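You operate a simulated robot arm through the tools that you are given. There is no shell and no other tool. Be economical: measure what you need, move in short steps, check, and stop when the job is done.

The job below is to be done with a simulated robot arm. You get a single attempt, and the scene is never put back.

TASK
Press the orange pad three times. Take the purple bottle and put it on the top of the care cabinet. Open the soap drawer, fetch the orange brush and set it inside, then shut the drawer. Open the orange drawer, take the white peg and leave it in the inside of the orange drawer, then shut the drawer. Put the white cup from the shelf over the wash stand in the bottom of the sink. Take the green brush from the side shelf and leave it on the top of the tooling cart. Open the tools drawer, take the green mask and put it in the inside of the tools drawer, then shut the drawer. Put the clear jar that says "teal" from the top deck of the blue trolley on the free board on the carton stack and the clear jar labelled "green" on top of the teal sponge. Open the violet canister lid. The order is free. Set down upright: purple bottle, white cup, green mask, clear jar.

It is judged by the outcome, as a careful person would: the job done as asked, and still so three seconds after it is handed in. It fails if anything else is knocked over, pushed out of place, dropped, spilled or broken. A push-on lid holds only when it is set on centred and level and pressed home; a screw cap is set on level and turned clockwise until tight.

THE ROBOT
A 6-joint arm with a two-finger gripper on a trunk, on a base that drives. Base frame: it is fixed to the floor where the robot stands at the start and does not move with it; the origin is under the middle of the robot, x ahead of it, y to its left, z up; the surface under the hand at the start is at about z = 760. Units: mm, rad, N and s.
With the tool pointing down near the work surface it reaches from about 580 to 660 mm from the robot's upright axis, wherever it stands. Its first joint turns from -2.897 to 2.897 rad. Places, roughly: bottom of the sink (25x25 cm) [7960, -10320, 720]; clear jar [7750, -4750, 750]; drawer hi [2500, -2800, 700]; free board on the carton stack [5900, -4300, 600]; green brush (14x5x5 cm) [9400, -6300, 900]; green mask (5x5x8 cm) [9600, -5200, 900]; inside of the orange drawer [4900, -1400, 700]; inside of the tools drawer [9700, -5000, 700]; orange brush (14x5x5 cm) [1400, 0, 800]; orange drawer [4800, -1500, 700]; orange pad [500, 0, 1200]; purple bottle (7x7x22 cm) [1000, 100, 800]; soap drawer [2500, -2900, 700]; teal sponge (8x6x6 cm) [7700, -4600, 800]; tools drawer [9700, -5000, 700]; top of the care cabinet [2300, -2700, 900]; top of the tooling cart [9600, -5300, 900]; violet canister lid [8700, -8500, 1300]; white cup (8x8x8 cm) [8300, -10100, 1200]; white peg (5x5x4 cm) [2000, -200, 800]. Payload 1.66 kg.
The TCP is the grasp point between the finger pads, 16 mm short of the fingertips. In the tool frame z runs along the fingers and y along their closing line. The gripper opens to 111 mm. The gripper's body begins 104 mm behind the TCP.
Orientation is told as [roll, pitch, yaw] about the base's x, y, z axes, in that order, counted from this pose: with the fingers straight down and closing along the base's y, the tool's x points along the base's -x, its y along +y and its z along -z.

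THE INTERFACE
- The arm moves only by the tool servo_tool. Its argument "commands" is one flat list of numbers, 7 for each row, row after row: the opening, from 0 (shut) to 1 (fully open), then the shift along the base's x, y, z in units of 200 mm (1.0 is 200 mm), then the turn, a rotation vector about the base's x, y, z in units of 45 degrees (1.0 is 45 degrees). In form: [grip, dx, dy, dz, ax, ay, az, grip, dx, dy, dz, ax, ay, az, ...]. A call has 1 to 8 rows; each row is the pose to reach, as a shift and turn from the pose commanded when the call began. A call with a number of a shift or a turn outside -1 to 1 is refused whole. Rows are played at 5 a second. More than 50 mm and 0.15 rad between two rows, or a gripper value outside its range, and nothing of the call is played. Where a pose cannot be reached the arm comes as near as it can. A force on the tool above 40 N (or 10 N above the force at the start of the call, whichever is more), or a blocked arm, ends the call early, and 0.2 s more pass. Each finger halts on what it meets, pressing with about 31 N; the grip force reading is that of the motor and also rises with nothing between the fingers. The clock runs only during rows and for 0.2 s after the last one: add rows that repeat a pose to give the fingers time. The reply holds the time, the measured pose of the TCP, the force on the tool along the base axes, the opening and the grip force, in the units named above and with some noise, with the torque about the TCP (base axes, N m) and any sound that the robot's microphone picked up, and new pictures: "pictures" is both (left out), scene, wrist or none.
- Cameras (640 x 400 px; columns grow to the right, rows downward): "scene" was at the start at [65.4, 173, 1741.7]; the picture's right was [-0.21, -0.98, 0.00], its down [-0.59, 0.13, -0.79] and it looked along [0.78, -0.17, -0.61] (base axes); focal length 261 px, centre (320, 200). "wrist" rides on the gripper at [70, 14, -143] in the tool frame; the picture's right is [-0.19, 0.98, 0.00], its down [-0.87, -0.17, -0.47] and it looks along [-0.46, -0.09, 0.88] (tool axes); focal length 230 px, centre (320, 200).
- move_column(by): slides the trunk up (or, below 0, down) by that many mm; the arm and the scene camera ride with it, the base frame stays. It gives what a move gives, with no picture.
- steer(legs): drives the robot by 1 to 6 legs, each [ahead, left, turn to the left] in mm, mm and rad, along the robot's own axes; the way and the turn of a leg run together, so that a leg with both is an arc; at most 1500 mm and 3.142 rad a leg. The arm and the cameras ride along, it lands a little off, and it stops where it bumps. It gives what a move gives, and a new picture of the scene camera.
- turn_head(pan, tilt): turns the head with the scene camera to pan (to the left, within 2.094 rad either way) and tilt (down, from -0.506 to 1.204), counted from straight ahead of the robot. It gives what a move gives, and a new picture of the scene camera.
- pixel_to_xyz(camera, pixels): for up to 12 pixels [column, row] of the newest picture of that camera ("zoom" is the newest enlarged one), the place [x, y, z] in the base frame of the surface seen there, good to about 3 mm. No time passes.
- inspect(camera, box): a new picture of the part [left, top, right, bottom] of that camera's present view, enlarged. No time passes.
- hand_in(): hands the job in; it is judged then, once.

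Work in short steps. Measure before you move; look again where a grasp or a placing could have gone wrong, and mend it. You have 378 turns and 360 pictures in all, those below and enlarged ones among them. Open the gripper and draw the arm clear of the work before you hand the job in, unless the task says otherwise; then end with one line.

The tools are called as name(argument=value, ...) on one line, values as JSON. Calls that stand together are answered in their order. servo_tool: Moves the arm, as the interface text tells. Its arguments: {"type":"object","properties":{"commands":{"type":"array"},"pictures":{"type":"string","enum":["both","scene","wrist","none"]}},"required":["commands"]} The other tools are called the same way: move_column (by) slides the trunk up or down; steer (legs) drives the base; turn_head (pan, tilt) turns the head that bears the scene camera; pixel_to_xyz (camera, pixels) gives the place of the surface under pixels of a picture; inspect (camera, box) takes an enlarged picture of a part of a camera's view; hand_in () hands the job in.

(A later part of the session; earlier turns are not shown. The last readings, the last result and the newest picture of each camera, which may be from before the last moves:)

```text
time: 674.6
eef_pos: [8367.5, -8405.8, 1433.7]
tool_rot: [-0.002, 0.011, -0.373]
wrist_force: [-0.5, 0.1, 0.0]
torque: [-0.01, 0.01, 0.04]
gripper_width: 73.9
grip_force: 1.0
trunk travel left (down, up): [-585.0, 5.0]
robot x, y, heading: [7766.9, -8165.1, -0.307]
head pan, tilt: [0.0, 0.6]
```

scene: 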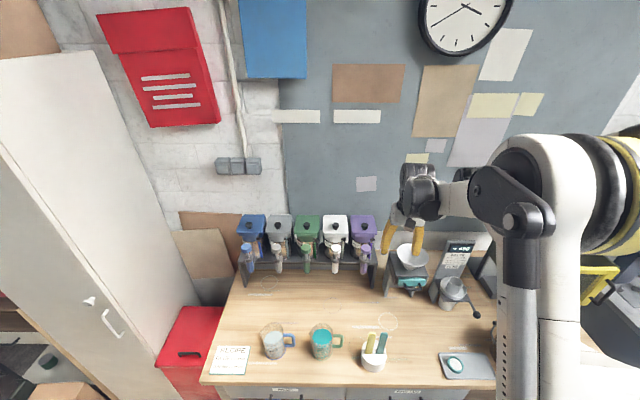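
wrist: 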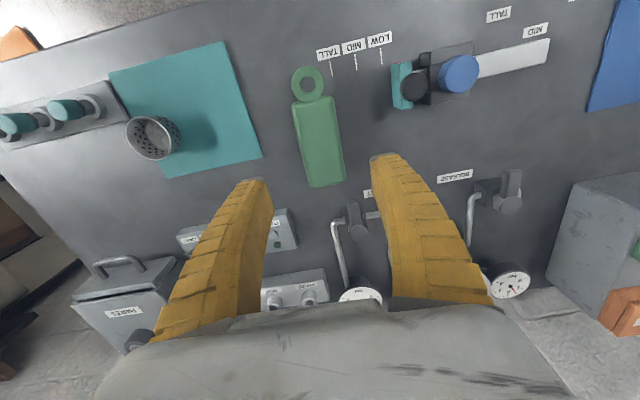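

inspect(camera="scene", box=[310, 200, 400, 280])

pixel_to_xyz(camera="zoom", pixels=[[370, 165], [370, 150], [340, 165], [400, 165], [370, 125], [370, 190], [375, 205], [335, 125], [405, 125], [330, 195], [430, 195]])

```text
5.00 times, centred on (355, 240) of scene
```

zoom: 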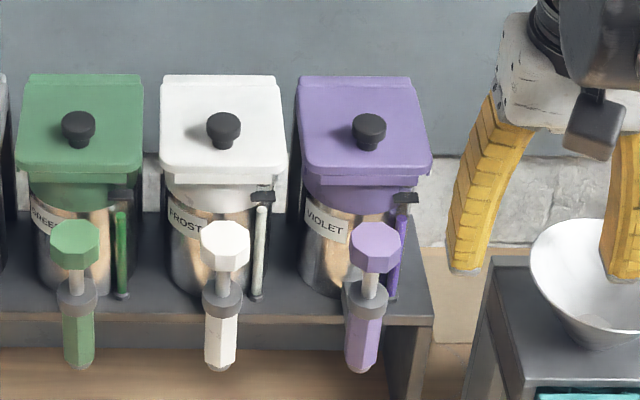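

```text
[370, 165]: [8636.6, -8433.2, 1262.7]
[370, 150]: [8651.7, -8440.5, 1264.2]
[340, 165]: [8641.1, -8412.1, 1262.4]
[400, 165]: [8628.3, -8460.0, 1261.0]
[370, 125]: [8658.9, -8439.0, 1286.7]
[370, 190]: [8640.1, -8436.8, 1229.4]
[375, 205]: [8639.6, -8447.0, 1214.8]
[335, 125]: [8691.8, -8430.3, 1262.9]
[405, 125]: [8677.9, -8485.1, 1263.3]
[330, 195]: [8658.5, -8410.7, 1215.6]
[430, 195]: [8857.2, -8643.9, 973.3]
```

I measure the lid's back edge/hinge, and the wall distance behind it.

pixel_to_xyz(camera="zoom", pixels=[[355, 80], [355, 88], [310, 82], [405, 84], [355, 95], [355, 60], [280, 30], [420, 60], [365, 175], [310, 172], [425, 172], [405, 195]])

inspect(camera="scene", box=[340, 205, 400, 255])

```text
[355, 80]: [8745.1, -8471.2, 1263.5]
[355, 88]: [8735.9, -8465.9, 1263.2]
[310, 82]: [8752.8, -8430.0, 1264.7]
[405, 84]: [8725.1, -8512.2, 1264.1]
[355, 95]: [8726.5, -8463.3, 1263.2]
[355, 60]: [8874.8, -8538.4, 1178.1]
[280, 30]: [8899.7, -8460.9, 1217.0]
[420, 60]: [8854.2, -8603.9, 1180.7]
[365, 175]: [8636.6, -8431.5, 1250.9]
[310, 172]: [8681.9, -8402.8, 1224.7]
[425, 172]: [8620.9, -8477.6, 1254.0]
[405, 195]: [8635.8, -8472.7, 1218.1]
```

```text
8.00 times, centred on (370, 230) of scene
```

zoom: 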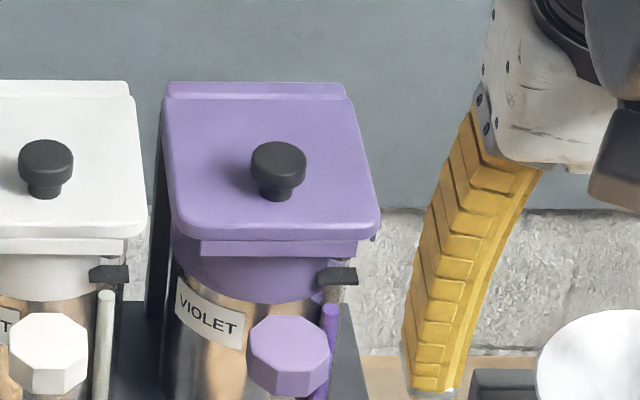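

The lid is hinged at its back edge (8745,-8471), with wall 144 mm further. I'll grip the knob and swing the lid up along its arc. I drive in and align.

steer(legs=[[275, 21, -0.015]])

move_column(by=-90)

servo_tool(commands=[0.5, 0, 0, 0, 0, 0, 0.05, 0.5, 0, 0, 0, 0, 0, 0.06])

```text
time: 676.5
eef_pos: [8636.2, -8477.7, 1433.2]
tool_rot: [-0.001, 0.013, -0.39]
wrist_force: [-0.1, -0.7, -1.4]
torque: [0.01, -0.01, 0.0]
gripper_width: 73.7
grip_force: 1.0
trunk travel left (down, up): [-585.0, 5.0]
robot x, y, heading: [8041.0, -8226.8, -0.314]
head pan, tilt: [0.0, 0.6]
```

scene: 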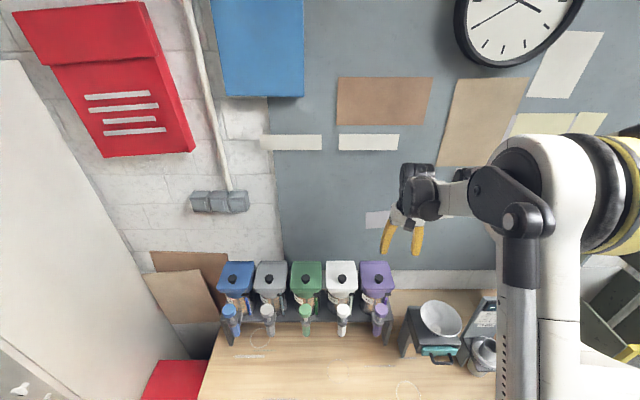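

```text
time: 677.8
eef_pos: [8636.2, -8478.4, 1344.3]
tool_rot: [0.002, 0.01, -0.388]
wrist_force: [-0.7, 0.5, 0.7]
torque: [-0.03, -0.01, 0.02]
gripper_width: 73.9
grip_force: 1.1
trunk travel left (down, up): [-495.0, 95.0]
robot x, y, heading: [8040.5, -8228.7, -0.318]
head pan, tilt: [0.0, 0.6]
```

```text
time: 678.4
eef_pos: [8635.2, -8479.8, 1343.9]
tool_rot: [-0.002, 0.013, -0.342]
wrist_force: [-0.3, -0.2, 0.3]
torque: [-0.01, 0.0, -0.02]
gripper_width: 57.6
grip_force: 1.2
trunk travel left (down, up): [-495.0, 95.0]
robot x, y, heading: [8044.1, -8229.0, -0.319]
head pan, tilt: [0.0, 0.6]
```

scene: 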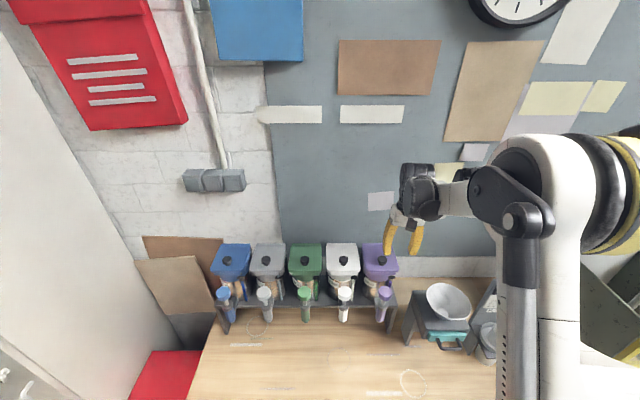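
wrist: 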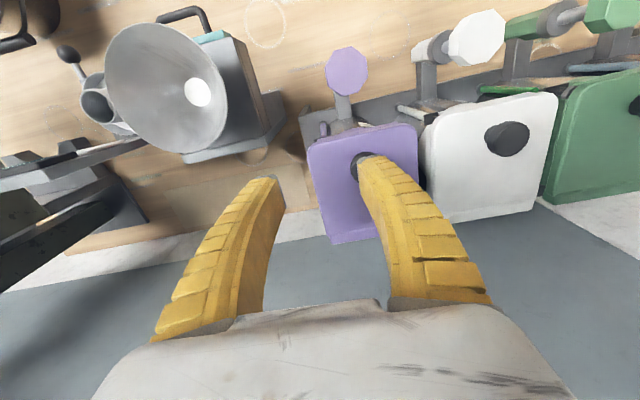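

I shift over the knob and look again.

servo_tool(commands=[0.5, 0.09, 0.09, 0, 0, 0, 0.02, 0.5, 0.185, 0.185, 0, 0, 0, 0.02, 0.5, 0.185, 0.185, 0, 0, 0, 0.02], pictures="wrist")

pixel_to_xyz(camera="wrist", pixels=[[320, 135], [310, 135], [330, 135], [320, 125], [320, 145], [320, 155]])

```text
time: 679.2
eef_pos: [8671.4, -8442.2, 1344.7]
tool_rot: [0.0, 0.01, -0.326]
wrist_force: [-0.5, 0.2, 0.1]
torque: [0.01, -0.02, 0.0]
gripper_width: 57.6
grip_force: 1.1
trunk travel left (down, up): [-495.0, 95.0]
robot x, y, heading: [8040.7, -8228.0, -0.325]
head pan, tilt: [0.0, 0.6]
```

wrist: 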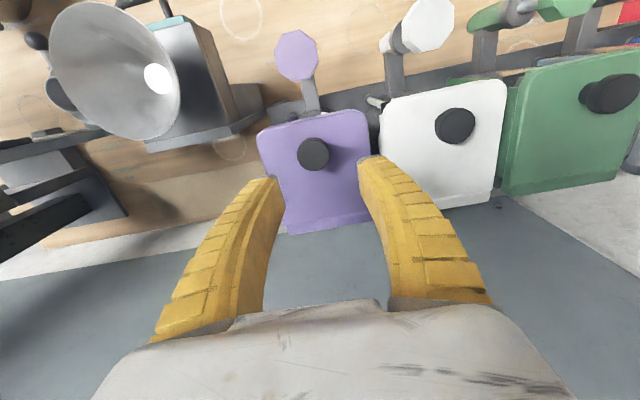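

```text
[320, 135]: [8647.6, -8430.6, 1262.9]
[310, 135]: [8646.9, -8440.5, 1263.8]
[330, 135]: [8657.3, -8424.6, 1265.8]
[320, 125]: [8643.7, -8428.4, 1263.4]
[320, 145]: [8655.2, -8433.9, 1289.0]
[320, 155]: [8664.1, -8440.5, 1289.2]
```

pixel_to_xyz(camera="wrist", pixels=[[312, 154], [300, 154], [325, 154], [312, 142], [312, 166], [340, 130], [290, 215]])

```text
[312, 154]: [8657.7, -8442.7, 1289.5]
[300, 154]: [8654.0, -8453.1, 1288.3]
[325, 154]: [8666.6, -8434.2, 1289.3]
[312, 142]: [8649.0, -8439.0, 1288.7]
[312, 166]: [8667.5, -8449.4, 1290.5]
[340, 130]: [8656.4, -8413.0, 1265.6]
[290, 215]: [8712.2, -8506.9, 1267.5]
```

Knob centre (8658,-8444), top 1289. I descend to z 1283 and grip it.

servo_tool(commands=[0.5, -0.065, -0.01, -0.1, 0, 0, 0, 0.5, -0.065, -0.01, -0.25, 0, 0, 0, 0.5, -0.065, -0.01, -0.305, 0, 0, 0, 0.5, -0.065, -0.01, -0.305, 0, 0, 0, 0, -0.065, -0.01, -0.305, 0, 0, 0, 0, -0.065, -0.01, -0.305, 0, 0, 0, 0, -0.065, -0.01, -0.305, 0, 0, 0], pictures="wrist")

```text
time: 680.8
eef_pos: [8660.0, -8444.0, 1282.2]
tool_rot: [0.0, 0.011, -0.325]
wrist_force: [1.4, 2.2, 3.5]
torque: [-0.12, -0.35, 0.03]
gripper_width: 24.4
grip_force: 33.3
trunk travel left (down, up): [-495.0, 95.0]
robot x, y, heading: [8041.7, -8227.2, -0.316]
head pan, tilt: [0.0, 0.6]
```

wrist: 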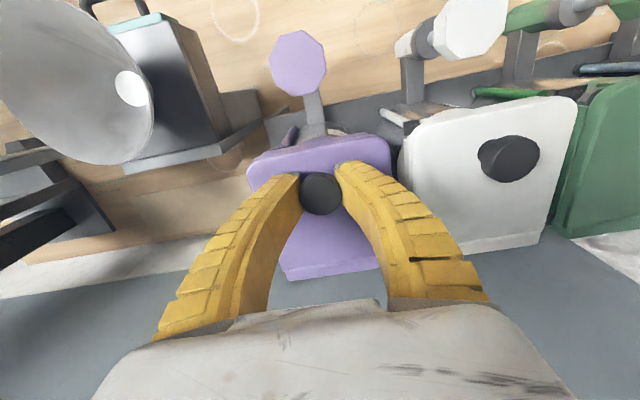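

Knob held. I lift along the arc to about 30°.

servo_tool(commands=[0, 0.012, -0.004, 0.05, 0, 0, 0, 0, 0.041, -0.014, 0.1075, 0, 0, 0, 0, 0.07, -0.024, 0.155, 0, 0, 0, 0, 0.107, -0.036, 0.2, 0, 0, 0, 0, 0.107, -0.036, 0.2, 0, 0, 0])

```text
time: 682.0
eef_pos: [8680.6, -8450.9, 1324.4]
tool_rot: [0.001, 0.011, -0.327]
wrist_force: [-9.9, 3.9, -3.0]
torque: [0.23, 0.81, 0.02]
gripper_width: 20.9
grip_force: 34.1
trunk travel left (down, up): [-495.0, 95.0]
robot x, y, heading: [8046.9, -8230.2, -0.316]
head pan, tilt: [0.0, 0.6]
```

scene: 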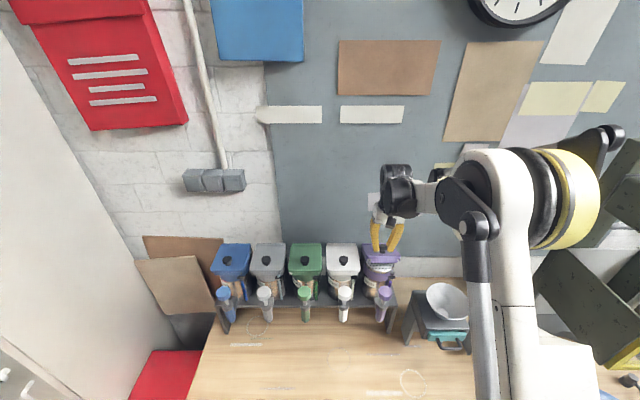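
wrist: 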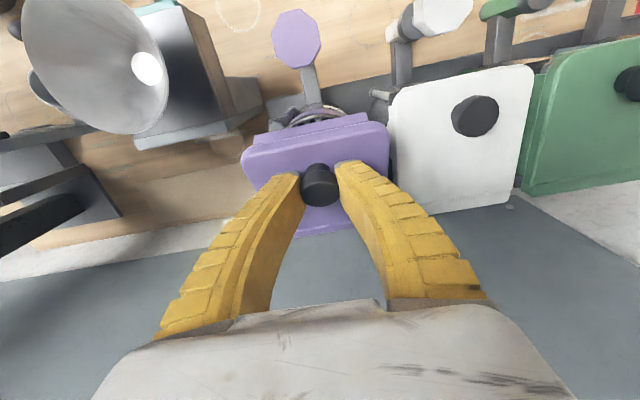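

The lid is swinging up. I continue along the arc to about 75°.

servo_tool(commands=[0, 0.043, -0.015, 0.038, 0, 0, 0, 0, 0.087, -0.029, 0.072, 0, 0, 0, 0, 0.135, -0.046, 0.097, 0, 0, 0, 0, 0.187, -0.063, 0.1175, 0, 0, 0, 0, 0.24, -0.081, 0.128, 0, 0, 0, 0, 0.296, -0.1, 0.134, 0, 0, 0, 0, 0.296, -0.1, 0.134, 0, 0, 0])

```text
time: 683.6
eef_pos: [8735.9, -8468.4, 1353.3]
tool_rot: [-0.001, 0.006, -0.327]
wrist_force: [-11.5, 6.5, 22.9]
torque: [0.3, 0.94, 0.07]
gripper_width: 32.6
grip_force: 34.4
trunk travel left (down, up): [-495.0, 95.0]
robot x, y, heading: [8037.9, -8228.9, -0.313]
head pan, tilt: [0.0, 0.6]
```

scene: 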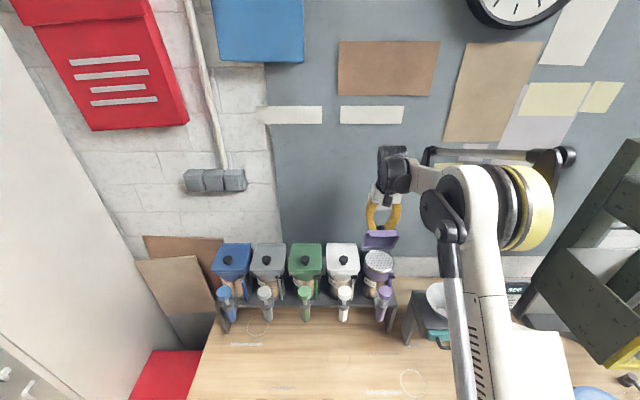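
wrist: 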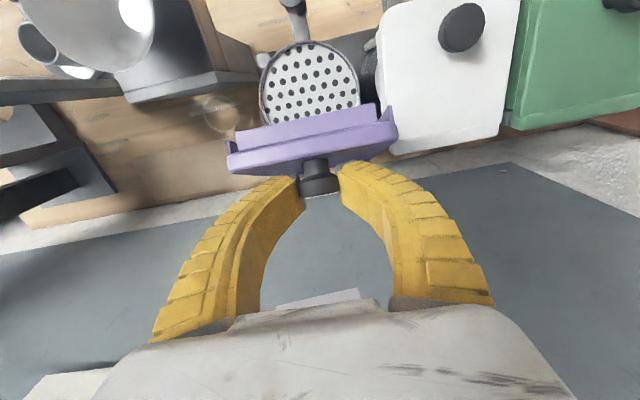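

The lid is nearly upright. I push on past vertical: 35 mm further back at the same height.

servo_tool(commands=[0, 0.04, -0.0135, 0.01, 0, 0, 0, 0, 0.08, -0.027, 0.015, 0, 0, 0, 0, 0.12, -0.04, 0.01, 0, 0, 0, 0, 0.16, -0.054, 0.0, 0, 0, 0, 0, 0.16, -0.054, 0.0, 0, 0, 0])

```text
time: 684.1
eef_pos: [8742.9, -8470.4, 1356.2]
tool_rot: [0.001, 0.016, -0.325]
wrist_force: [-15.3, 7.8, 26.6]
torque: [0.07, 0.22, 0.03]
gripper_width: 27.8
grip_force: 34.3
trunk travel left (down, up): [-495.0, 95.0]
robot x, y, heading: [8042.3, -8229.7, -0.321]
head pan, tilt: [0.0, 0.6]
stopped in row 2: the force on the tool passed its limit at 42 N (the readings are from after the stop); the commanded pose is now the measured one
```

scene: 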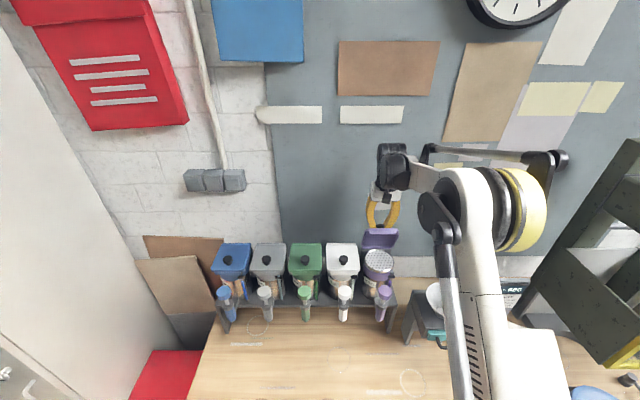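
wrist: 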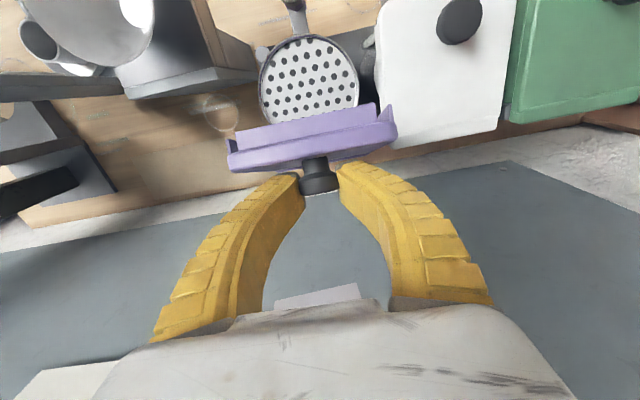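

The move met 42 N. I inspect the lid's angle.

inspect(camera="scene", box=[340, 160, 430, 300])

pixel_to_xyz(camera="zoom", pixels=[[300, 225], [300, 205], [300, 240], [265, 230], [340, 220], [300, 215]])

```text
2.86 times, centred on (385, 230) of scene
```

zoom: 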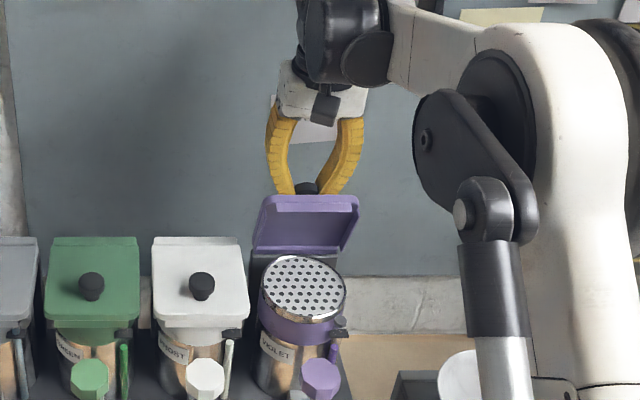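

```text
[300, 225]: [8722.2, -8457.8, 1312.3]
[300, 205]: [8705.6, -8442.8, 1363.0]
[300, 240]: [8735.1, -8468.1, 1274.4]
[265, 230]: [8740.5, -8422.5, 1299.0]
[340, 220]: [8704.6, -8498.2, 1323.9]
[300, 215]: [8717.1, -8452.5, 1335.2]
```

The lid stands at about 70°; a finger corner is jamming on it. I tilt the tool 15° to lie parallel with the lid and raise slightly.

servo_tool(commands=[0, 0, 0, 0.015, -0.035, -0.105, 0, 0, 0, 0, 0.02, -0.07, -0.21, 0, 0, 0, 0, 0.02, -0.107, -0.315, 0, 0, 0, 0, 0.02, -0.107, -0.315, 0], pictures="wrist")

```text
time: 685.1
eef_pos: [8742.3, -8470.4, 1357.7]
tool_rot: [-0.001, -0.25, -0.324]
wrist_force: [-17.4, 11.1, 19.0]
torque: [0.43, 1.1, 0.07]
gripper_width: 26.6
grip_force: 33.9
trunk travel left (down, up): [-495.0, 95.0]
robot x, y, heading: [8043.5, -8229.2, -0.314]
head pan, tilt: [0.0, 0.6]
```

wrist: 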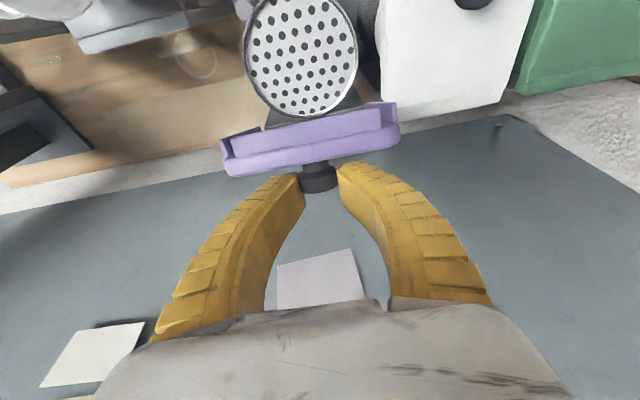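

The lid resists beyond ~70°, perhaps its stop. I release gently and see whether it stays.

servo_tool(commands=[0.3, 0, 0, 0, 0, 0, 0, 0.5, 0, 0, 0, 0, 0, 0, 0.5, 0, 0, 0, 0, 0, 0, 0.5, 0, 0, 0, 0, 0, 0])

inspect(camera="scene", box=[340, 160, 430, 300])

```text
time: 686.1
eef_pos: [8748.3, -8472.7, 1356.1]
tool_rot: [0.001, -0.247, -0.326]
wrist_force: [-0.1, 0.1, -0.2]
torque: [0.0, -0.03, 0.01]
gripper_width: 57.5
grip_force: 1.2
trunk travel left (down, up): [-495.0, 95.0]
robot x, y, heading: [8045.1, -8233.5, -0.324]
head pan, tilt: [0.0, 0.6]
```

scene: 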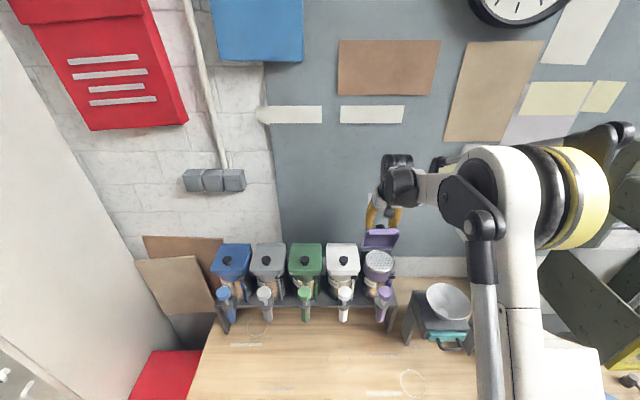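
wrist: 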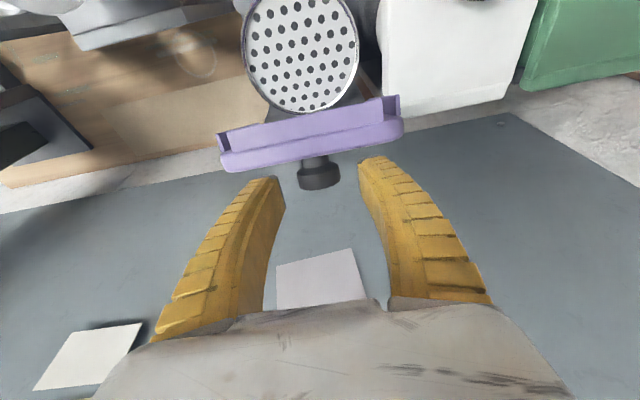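

```text
2.86 times, centred on (385, 230) of scene
```

zoom: 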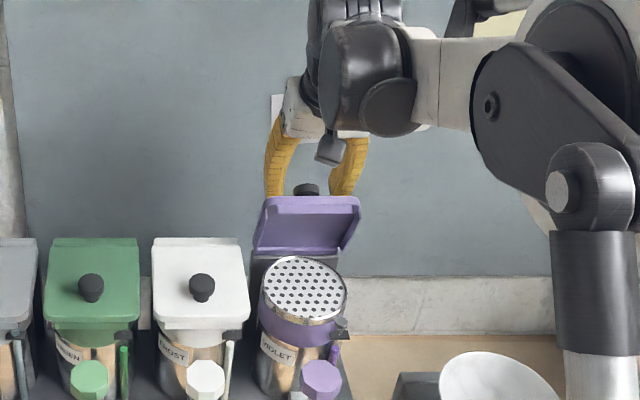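

The lid stays up by itself. To open it fully I'll rise clear, come to its front side and push it back gently.

servo_tool(commands=[0.5, 0, 0, 0.1, 0, 0, 0, 0.5, 0, 0, 0.25, 0.035, 0.105, 0, 0.5, 0, 0, 0.4, 0.07, 0.21, 0, 0.5, 0, 0, 0.5, 0.107, 0.315, 0, 0, -0.15, 0.05, 0.5, 0.107, 0.315, 0, 0, -0.35, 0.12, 0.5, 0.107, 0.315, 0, 0, -0.55, 0.187, 0.5, 0.107, 0.315, 0, 0, -0.65, 0.22, 0.5, 0.107, 0.315, 0])

```text
time: 687.9
eef_pos: [8616.1, -8432.4, 1456.7]
tool_rot: [0.001, 0.016, -0.325]
wrist_force: [-0.5, 0.0, -0.6]
torque: [-0.03, -0.03, 0.02]
gripper_width: 0.0
grip_force: 28.1
trunk travel left (down, up): [-495.0, 95.0]
robot x, y, heading: [8040.4, -8232.7, -0.32]
head pan, tilt: [0.0, 0.6]
```

scene: 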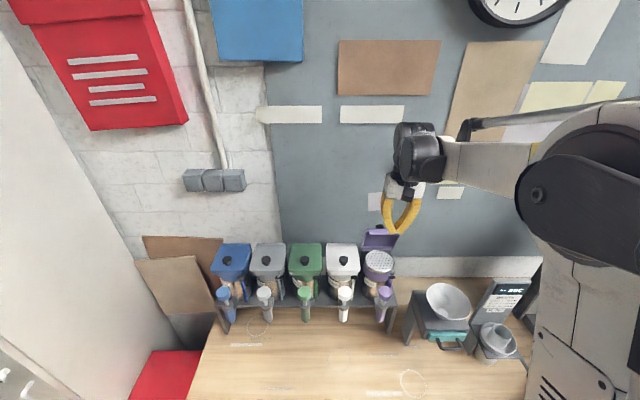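
wrist: 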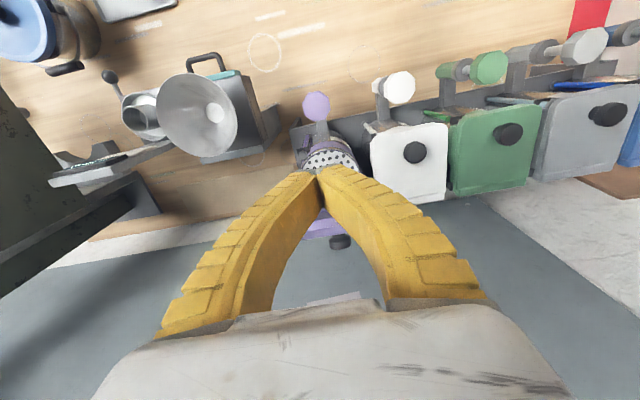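

I lower in front of the lid and push gently toward the wall.

servo_tool(commands=[0, 0, 0, -0.2, 0, 0, 0, 0, 0, 0, -0.4, 0, 0, 0, 0, 0, 0, -0.5, 0, 0, 0, 0, 0.15, -0.05, -0.5, 0, 0, 0, 0, 0.3, -0.1, -0.5, 0, 0, 0, 0, 0.36, -0.12, -0.5, 0, 0, 0, 0, 0.42, -0.14, -0.5, 0, 0, 0, 0, 0.48, -0.16, -0.5, 0, 0, 0])

```text
time: 689.5
eef_pos: [8688.9, -8452.0, 1358.2]
tool_rot: [0.002, 0.027, -0.325]
wrist_force: [-26.6, 9.9, 6.2]
torque: [-0.11, -0.19, 0.16]
gripper_width: 6.1
grip_force: 28.1
trunk travel left (down, up): [-495.0, 95.0]
robot x, y, heading: [8040.6, -8231.5, -0.318]
head pan, tilt: [0.0, 0.6]
stopped in row 8: the force on the tool passed its limit at 47 N (the readings are from after the stop); the commanded pose is now the measured one
```

scene: 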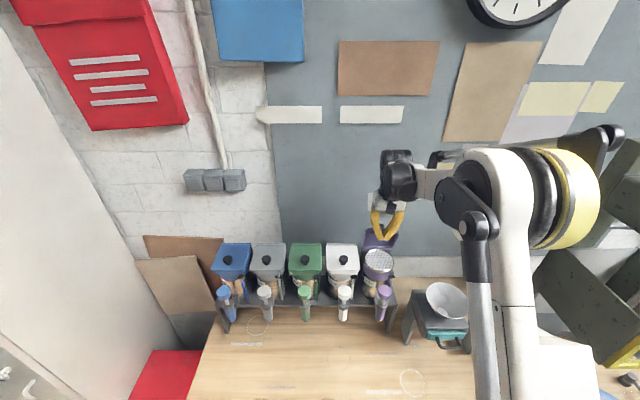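
wrist: 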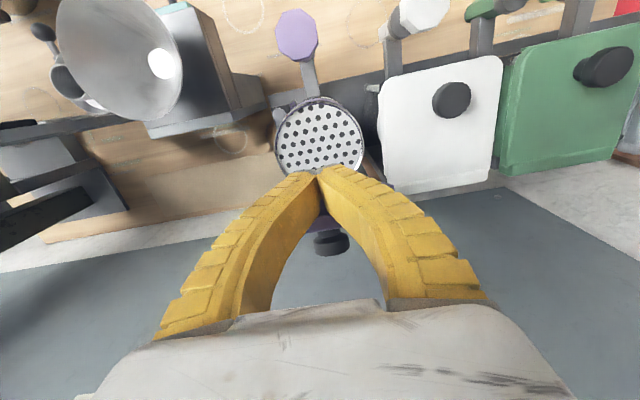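

It meets a hard stop at 47 N: the lid is at its open limit and stays. I withdraw and rise.

servo_tool(commands=[0, -0.1, 0.033, 0, 0, 0, 0, 0, -0.25, 0.083, 0, 0, 0, 0, 0, -0.36, 0.12, 0.1, 0, 0, 0, 0, -0.36, 0.12, 0.3, 0, 0, 0, 0, -0.36, 0.12, 0.5, 0, 0, 0])

inspect(camera="scene", box=[340, 200, 430, 300])

```text
time: 690.7
eef_pos: [8622.8, -8429.6, 1458.0]
tool_rot: [0.002, 0.024, -0.326]
wrist_force: [0.0, -0.8, 0.5]
torque: [-0.01, 0.04, 0.0]
gripper_width: 0.0
grip_force: 29.2
trunk travel left (down, up): [-495.0, 95.0]
robot x, y, heading: [8043.4, -8226.7, -0.315]
head pan, tilt: [0.0, 0.6]
```

scene: 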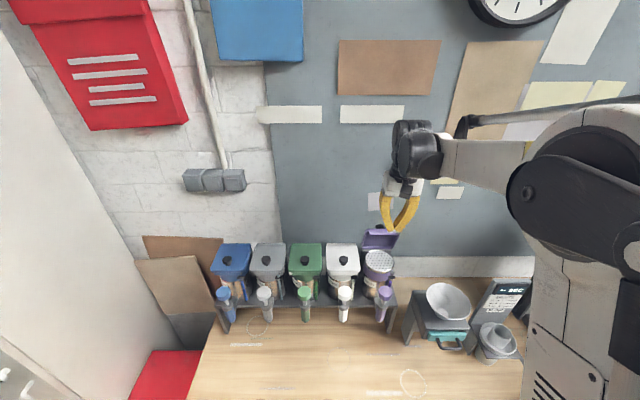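
wrist: 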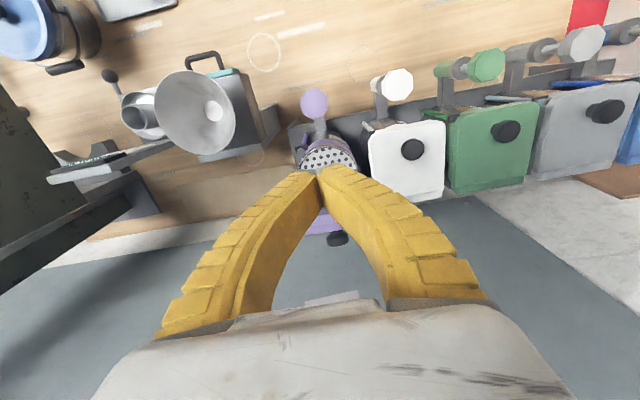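

```text
4.00 times, centred on (385, 250) of scene
```

zoom: 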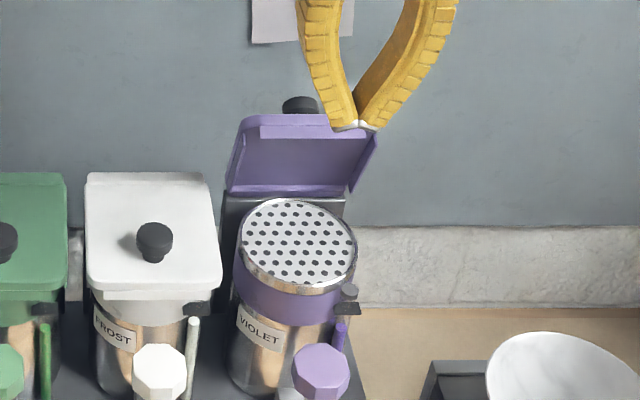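

The violet lid is open and stays. I back away and slide along toward the wash stand.

steer(legs=[[-450, 0, 0], [0, -1300, 0]])

turn_head(pan=0.0, tilt=0.5)

```text
time: 699.5
eef_pos: [7801.9, -9526.1, 1457.6]
tool_rot: [0.002, 0.024, -0.316]
wrist_force: [0.5, -0.2, -0.2]
torque: [0.0, -0.01, 0.01]
gripper_width: 0.0
grip_force: 28.1
trunk travel left (down, up): [-495.0, 95.0]
robot x, y, heading: [7217.9, -9328.5, -0.309]
head pan, tilt: [0.0, 0.6]
```

scene: 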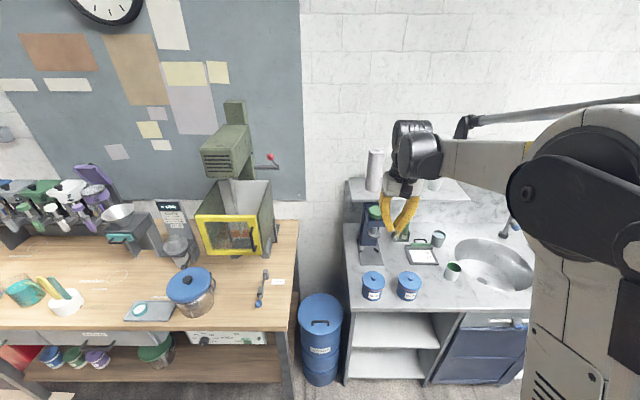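

```text
time: 700.2
eef_pos: [7801.8, -9524.6, 1457.3]
tool_rot: [0.001, 0.025, -0.315]
wrist_force: [1.2, 0.1, -0.3]
torque: [0.03, 0.0, 0.0]
gripper_width: 0.0
grip_force: 28.6
trunk travel left (down, up): [-495.0, 95.0]
robot x, y, heading: [7219.4, -9324.5, -0.31]
head pan, tilt: [0.0, 0.499]
```

scene: 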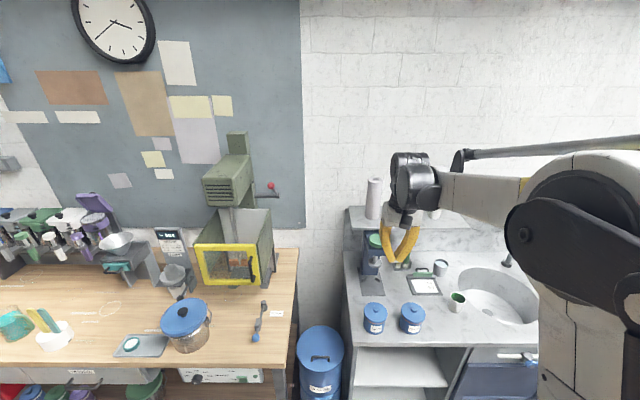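

The shelf over the wash stand is behind the gripper. I slide 250 mm further right to see it unobstructed.

steer(legs=[[0, -350, 0]])

inspect(camera="scene", box=[200, 150, 460, 330])

```text
time: 702.5
eef_pos: [7697.1, -9856.6, 1458.6]
tool_rot: [0.001, 0.024, -0.318]
wrist_force: [0.4, -0.7, 0.5]
torque: [0.01, 0.0, 0.02]
gripper_width: 0.1
grip_force: 28.4
trunk travel left (down, up): [-495.0, 95.0]
robot x, y, heading: [7118.0, -9661.2, -0.311]
head pan, tilt: [0.0, 0.499]
```

scene: 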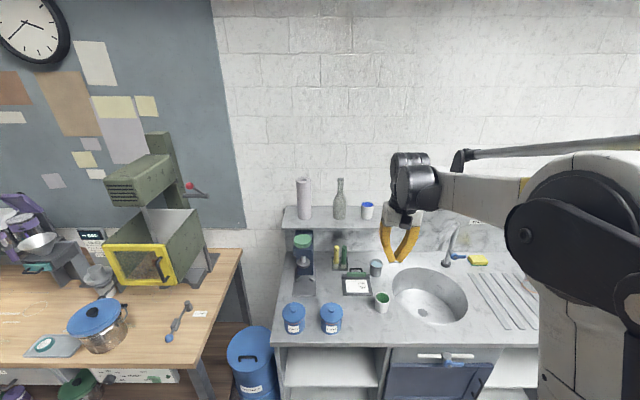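

```text
2.22 times, centred on (330, 240) of scene
```

zoom: 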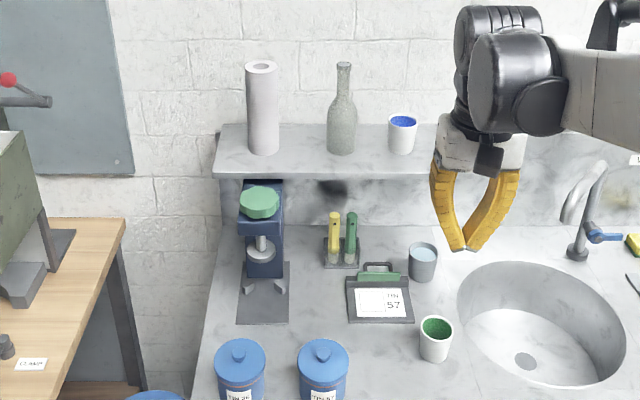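

The white cup on the shelf is at scene (367,210). I measure it, the shelf and the sink.

pixel_to_xyz(camera="zoom", pixels=[[402, 122], [402, 140], [402, 150], [390, 140], [414, 140], [402, 115], [340, 140], [300, 165], [540, 340], [540, 370], [470, 300], [620, 310]])

pixel_to_xyz(camera="scene", pixels=[[440, 220], [460, 220], [430, 300], [425, 315], [395, 290], [465, 295], [430, 270], [430, 325], [455, 250], [381, 305], [450, 335], [330, 335]])

```text
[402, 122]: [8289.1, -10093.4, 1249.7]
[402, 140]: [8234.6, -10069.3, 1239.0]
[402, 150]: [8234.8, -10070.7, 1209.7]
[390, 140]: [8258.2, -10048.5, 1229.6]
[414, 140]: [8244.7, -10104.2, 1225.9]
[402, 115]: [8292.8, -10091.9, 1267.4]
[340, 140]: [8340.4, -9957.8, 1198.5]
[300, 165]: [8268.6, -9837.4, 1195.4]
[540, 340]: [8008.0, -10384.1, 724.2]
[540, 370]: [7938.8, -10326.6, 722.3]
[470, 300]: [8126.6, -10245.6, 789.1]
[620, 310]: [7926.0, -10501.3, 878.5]
```

```text
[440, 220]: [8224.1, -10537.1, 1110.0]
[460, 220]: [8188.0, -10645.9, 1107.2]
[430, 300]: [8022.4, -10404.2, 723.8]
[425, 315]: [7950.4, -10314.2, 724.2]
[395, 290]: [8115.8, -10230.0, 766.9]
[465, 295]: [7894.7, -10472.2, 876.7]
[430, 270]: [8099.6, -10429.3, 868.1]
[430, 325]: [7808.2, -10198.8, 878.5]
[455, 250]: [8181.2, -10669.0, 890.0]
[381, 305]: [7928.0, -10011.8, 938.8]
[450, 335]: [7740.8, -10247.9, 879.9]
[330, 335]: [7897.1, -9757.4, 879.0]
```

Cup centre ≈ (8270,-10081), z 1197–1275. I check the faucet and then approach, keeping the base clear of the cabinet front (u≈10490).

steer(legs=[[0, -50, 0], [480, 0, 0]])

turn_head(pan=0.0, tilt=0.75)

```text
time: 705.8
eef_pos: [8136.4, -10052.3, 1458.1]
tool_rot: [0.001, 0.024, -0.319]
wrist_force: [-0.1, -0.5, -0.4]
torque: [0.01, 0.03, 0.0]
gripper_width: 0.0
grip_force: 28.8
trunk travel left (down, up): [-495.0, 95.0]
robot x, y, heading: [7552.1, -9851.7, -0.309]
head pan, tilt: [0.0, 0.499]
```

scene: 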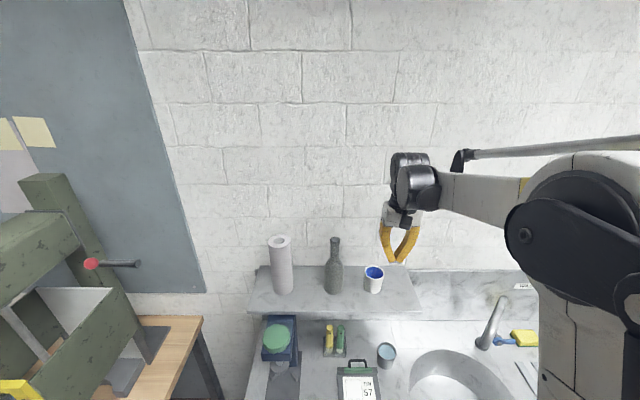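

```text
time: 706.6
eef_pos: [8134.8, -10052.0, 1458.5]
tool_rot: [0.002, 0.025, -0.319]
wrist_force: [0.9, 1.2, -0.6]
torque: [0.04, 0.0, 0.01]
gripper_width: 0.0
grip_force: 28.5
trunk travel left (down, up): [-495.0, 95.0]
robot x, y, heading: [7555.1, -9851.7, -0.314]
head pan, tilt: [0.0, 0.75]
```

scene: 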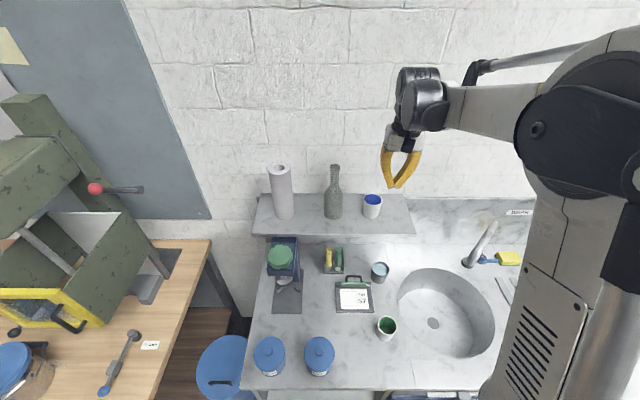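

Only one cup is on the shelf. I measure its rim and the faucet.

inspect(camera="scene", box=[340, 170, 420, 230])

pixel_to_xyz(camera="zoom", pixels=[[335, 190], [275, 190], [395, 190], [335, 168], [335, 232], [335, 280], [335, 310], [275, 250], [385, 260]])

pixel_to_xyz(camera="scene", pixels=[[490, 228], [470, 262], [480, 245], [432, 322], [405, 290], [490, 320], [440, 272], [450, 350]])

```text
6.67 times, centred on (380, 200) of scene
```

zoom: 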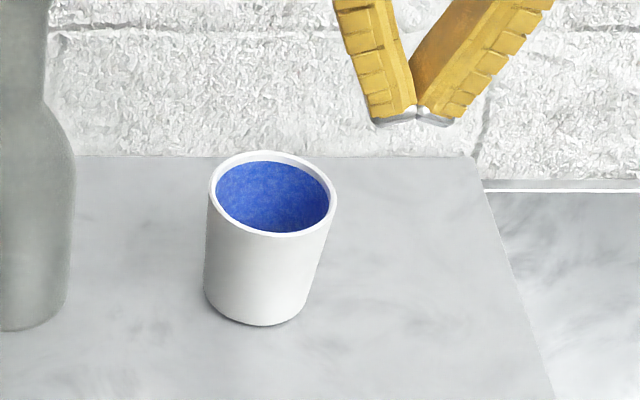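

```text
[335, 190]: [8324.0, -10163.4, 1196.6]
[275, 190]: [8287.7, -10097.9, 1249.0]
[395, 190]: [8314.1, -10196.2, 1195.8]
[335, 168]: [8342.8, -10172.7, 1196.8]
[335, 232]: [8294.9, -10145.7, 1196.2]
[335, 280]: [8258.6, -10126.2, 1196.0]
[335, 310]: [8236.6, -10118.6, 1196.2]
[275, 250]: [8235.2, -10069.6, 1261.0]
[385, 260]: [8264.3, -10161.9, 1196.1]
```

```text
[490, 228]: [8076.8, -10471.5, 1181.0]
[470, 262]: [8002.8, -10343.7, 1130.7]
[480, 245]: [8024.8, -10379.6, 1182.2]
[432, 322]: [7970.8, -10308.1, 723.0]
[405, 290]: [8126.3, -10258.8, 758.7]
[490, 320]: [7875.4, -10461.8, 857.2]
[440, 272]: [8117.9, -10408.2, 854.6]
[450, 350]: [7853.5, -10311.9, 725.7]
```

Cup axis ≈ (8264,-10087), radius 35. I drive 40 mm ahead, move over the cup and descend above it.

steer(legs=[[40, 0, 0]])

servo_tool(commands=[1, 0.15, -0.04, 0, 0, 0, 0, 1, 0.3, -0.08, 0, 0, 0, 0, 1, 0.45, -0.115, 0, 0, 0, 0, 1, 0.45, -0.115, -0.1, 0, 0, 0, 1, 0.45, -0.115, -0.1, 0, 0, 0], pictures="wrist")

```text
time: 707.5
eef_pos: [8175.8, -10065.2, 1456.0]
tool_rot: [0.002, 0.025, -0.319]
wrist_force: [0.5, -0.8, 0.1]
torque: [0.05, 0.09, 0.0]
gripper_width: 0.0
grip_force: 28.3
trunk travel left (down, up): [-495.0, 95.0]
robot x, y, heading: [7592.8, -9870.1, -0.315]
head pan, tilt: [0.0, 0.75]
```

scene: 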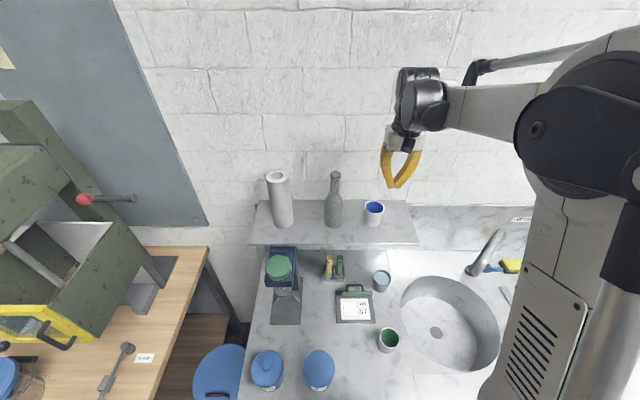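

```text
time: 708.7
eef_pos: [8262.6, -10089.1, 1437.0]
tool_rot: [0.003, 0.024, -0.319]
wrist_force: [-0.9, -1.0, 0.2]
torque: [-0.01, 0.01, -0.01]
gripper_width: 110.8
grip_force: 0.0
trunk travel left (down, up): [-495.0, 95.0]
robot x, y, heading: [7592.1, -9868.6, -0.314]
head pan, tilt: [0.0, 0.75]
```

wrist: 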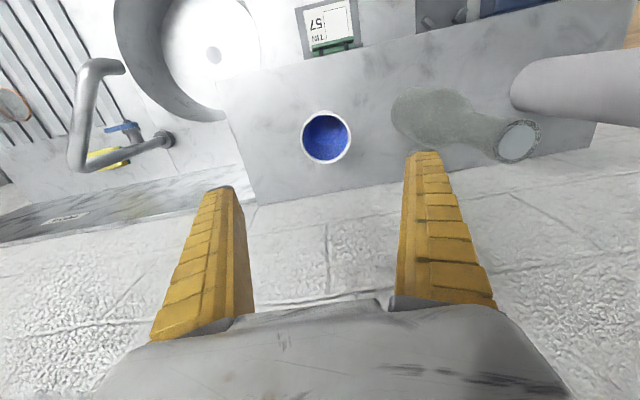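

pixel_to_xyz(camera="wrist", pixels=[[304, 137], [349, 137], [326, 114], [326, 161], [518, 140], [430, 100], [100, 65], [80, 150]])

```text
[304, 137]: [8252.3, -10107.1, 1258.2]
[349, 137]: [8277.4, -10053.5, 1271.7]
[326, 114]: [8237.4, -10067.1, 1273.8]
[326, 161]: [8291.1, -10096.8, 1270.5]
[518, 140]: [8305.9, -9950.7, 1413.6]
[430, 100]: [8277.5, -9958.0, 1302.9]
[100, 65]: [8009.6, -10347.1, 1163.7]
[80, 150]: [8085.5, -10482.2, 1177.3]
```

Cup centre (8265,-10081), rim 1273. I lower 120 with the column, then level, descend and grip.

move_column(by=-110)

servo_tool(commands=[1, 0.012, 0.04, -0.1, -0.0096, -0.029, 0, 1, 0.012, 0.04, -0.25, -0.0096, -0.029, 0, 1, 0.012, 0.04, -0.385, -0.0096, -0.029, 0, 1, 0.012, 0.04, -0.385, -0.0096, -0.029, 0, 0, 0.012, 0.04, -0.385, -0.0096, -0.029, 0, 0, 0.012, 0.04, -0.385, -0.0096, -0.029, 0, 0, 0.012, 0.04, -0.385, -0.0096, -0.029, 0], pictures="wrist")

```text
time: 710.1
eef_pos: [8262.4, -10088.1, 1329.6]
tool_rot: [0.003, 0.023, -0.319]
wrist_force: [-1.0, 0.3, 0.3]
torque: [0.0, 0.02, -0.01]
gripper_width: 110.9
grip_force: 0.0
trunk travel left (down, up): [-385.0, 205.0]
robot x, y, heading: [7592.0, -9871.6, -0.313]
head pan, tilt: [0.0, 0.75]
```

```text
time: 711.7
eef_pos: [8264.9, -10081.0, 1251.6]
tool_rot: [0.002, -0.001, -0.319]
wrist_force: [0.8, -0.1, 0.4]
torque: [0.01, 0.0, -0.01]
gripper_width: 66.1
grip_force: 30.5
trunk travel left (down, up): [-385.0, 205.0]
robot x, y, heading: [7589.6, -9865.7, -0.309]
head pan, tilt: [0.0, 0.75]
```

wrist: 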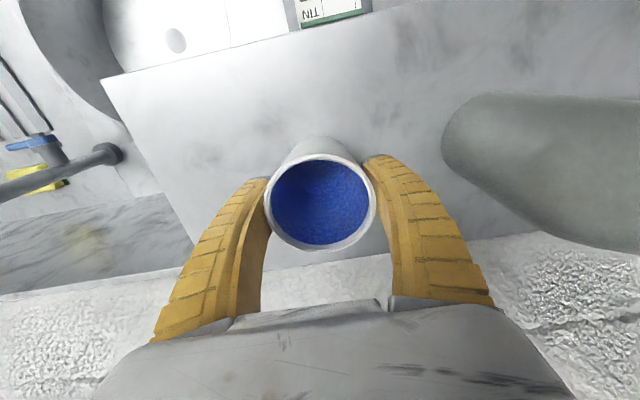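

Gripped (66 mm). I lift, and measure the sink's flat bottom area.

move_column(by=150)

pixel_to_xyz(camera="scene", pixels=[[420, 325], [425, 345], [440, 350], [412, 325], [430, 318], [450, 340], [435, 332], [420, 340], [410, 310], [460, 355], [455, 320]])

```text
time: 713.5
eef_pos: [8264.9, -10080.0, 1400.7]
tool_rot: [0.002, -0.003, -0.319]
wrist_force: [0.0, 0.2, -0.7]
torque: [0.0, 0.02, 0.02]
gripper_width: 66.2
grip_force: 31.0
trunk travel left (down, up): [-535.0, 55.0]
robot x, y, heading: [7594.5, -9869.2, -0.309]
head pan, tilt: [0.0, 0.75]
```

```text
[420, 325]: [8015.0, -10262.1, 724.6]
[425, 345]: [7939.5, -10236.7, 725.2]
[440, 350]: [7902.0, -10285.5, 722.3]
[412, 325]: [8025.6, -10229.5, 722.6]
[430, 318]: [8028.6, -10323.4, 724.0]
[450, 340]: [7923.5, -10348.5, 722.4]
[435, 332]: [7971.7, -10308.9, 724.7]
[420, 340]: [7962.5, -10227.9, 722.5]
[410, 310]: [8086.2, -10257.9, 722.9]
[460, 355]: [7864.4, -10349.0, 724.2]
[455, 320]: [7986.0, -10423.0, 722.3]
```

The bottom is flat around (7915,-10270), well away from the spout outlet (8005,-10345). I back off with the cup and realign.

steer(legs=[[-400, 0, 0], [0, -283, 0], [187, 0, 0]])

servo_tool(commands=[0, -0.1, 0.03, 0, 0, 0, 0, 0, -0.2, 0.06, 0, 0, 0, 0, 0, -0.3, 0.09, 0, 0, 0, 0, 0, -0.3, 0.09, 0, 0, 0, 0])

```text
time: 718.7
eef_pos: [7980.2, -10291.8, 1400.4]
tool_rot: [0.002, 0.001, -0.325]
wrist_force: [0.7, -0.2, -0.9]
torque: [0.01, 0.03, 0.0]
gripper_width: 65.9
grip_force: 30.8
trunk travel left (down, up): [-535.0, 55.0]
robot x, y, heading: [7302.7, -10082.3, -0.317]
head pan, tilt: [0.0, 0.75]
```

scene: 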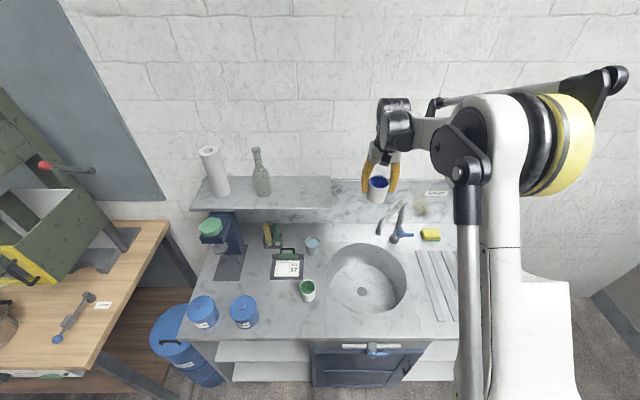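

```text
time: 719.7
eef_pos: [7918.5, -10273.2, 1401.4]
tool_rot: [0.002, 0.003, -0.324]
wrist_force: [0.2, 0.7, -0.3]
torque: [0.02, 0.05, 0.01]
gripper_width: 66.1
grip_force: 31.1
trunk travel left (down, up): [-535.0, 55.0]
robot x, y, heading: [7303.1, -10071.3, -0.315]
head pan, tilt: [0.0, 0.75]
```

scene: 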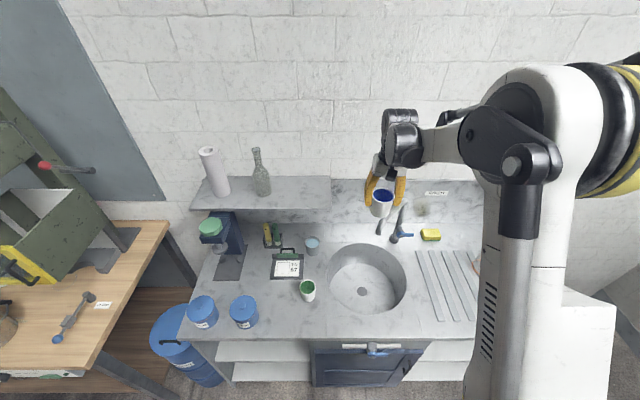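
wrist: 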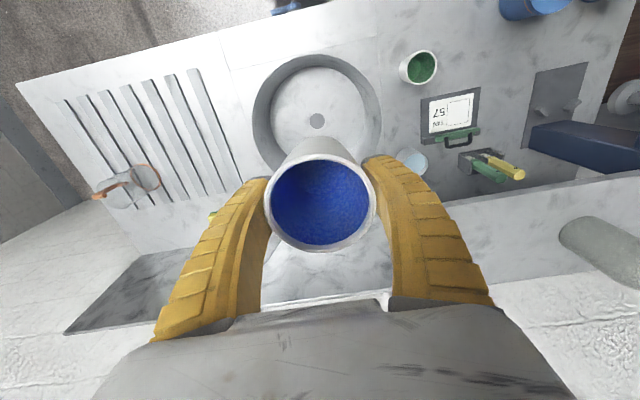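

I confirm the sink geometry from this view.

pixel_to_xyz(camera="scene", pixels=[[361, 291], [345, 290], [365, 305], [345, 300], [331, 290], [350, 308], [365, 312], [395, 285], [400, 205], [380, 232], [405, 215]])

```text
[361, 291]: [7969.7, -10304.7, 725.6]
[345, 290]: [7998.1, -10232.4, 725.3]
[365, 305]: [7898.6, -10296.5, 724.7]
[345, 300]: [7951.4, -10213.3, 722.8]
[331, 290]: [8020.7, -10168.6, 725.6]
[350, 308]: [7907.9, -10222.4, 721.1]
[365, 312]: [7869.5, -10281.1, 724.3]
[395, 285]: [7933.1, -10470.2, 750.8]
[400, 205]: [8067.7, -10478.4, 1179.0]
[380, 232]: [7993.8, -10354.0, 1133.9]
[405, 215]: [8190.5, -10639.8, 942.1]
```

I shift to (7930,-10245), farther from the spout, and lower in stages.

servo_tool(commands=[0, 0.055, 0.14, 0, 0, 0, 0, 0, 0.055, 0.14, 0, 0, 0, 0], pictures="none")

move_column(by=-380)

inspect(camera="scene", box=[300, 40, 480, 240])

```text
time: 720.3
eef_pos: [7928.8, -10246.7, 1401.9]
tool_rot: [0.001, 0.002, -0.324]
wrist_force: [0.3, -1.1, 0.2]
torque: [0.04, -0.04, 0.02]
gripper_width: 66.1
grip_force: 31.2
trunk travel left (down, up): [-535.0, 55.0]
robot x, y, heading: [7307.0, -10071.1, -0.315]
head pan, tilt: [0.0, 0.75]
```

```text
time: 724.0
eef_pos: [7929.4, -10245.5, 1022.2]
tool_rot: [0.0, -0.001, -0.324]
wrist_force: [-0.1, -1.2, 0.3]
torque: [-0.02, -0.03, 0.01]
gripper_width: 65.9
grip_force: 31.0
trunk travel left (down, up): [-155.0, 435.0]
robot x, y, heading: [7305.8, -10072.1, -0.314]
head pan, tilt: [0.0, 0.75]
```

```text
2.00 times, centred on (390, 140) of scene
```

zoom: 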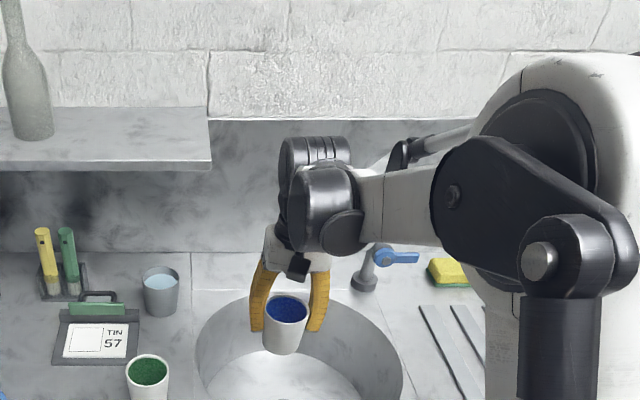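

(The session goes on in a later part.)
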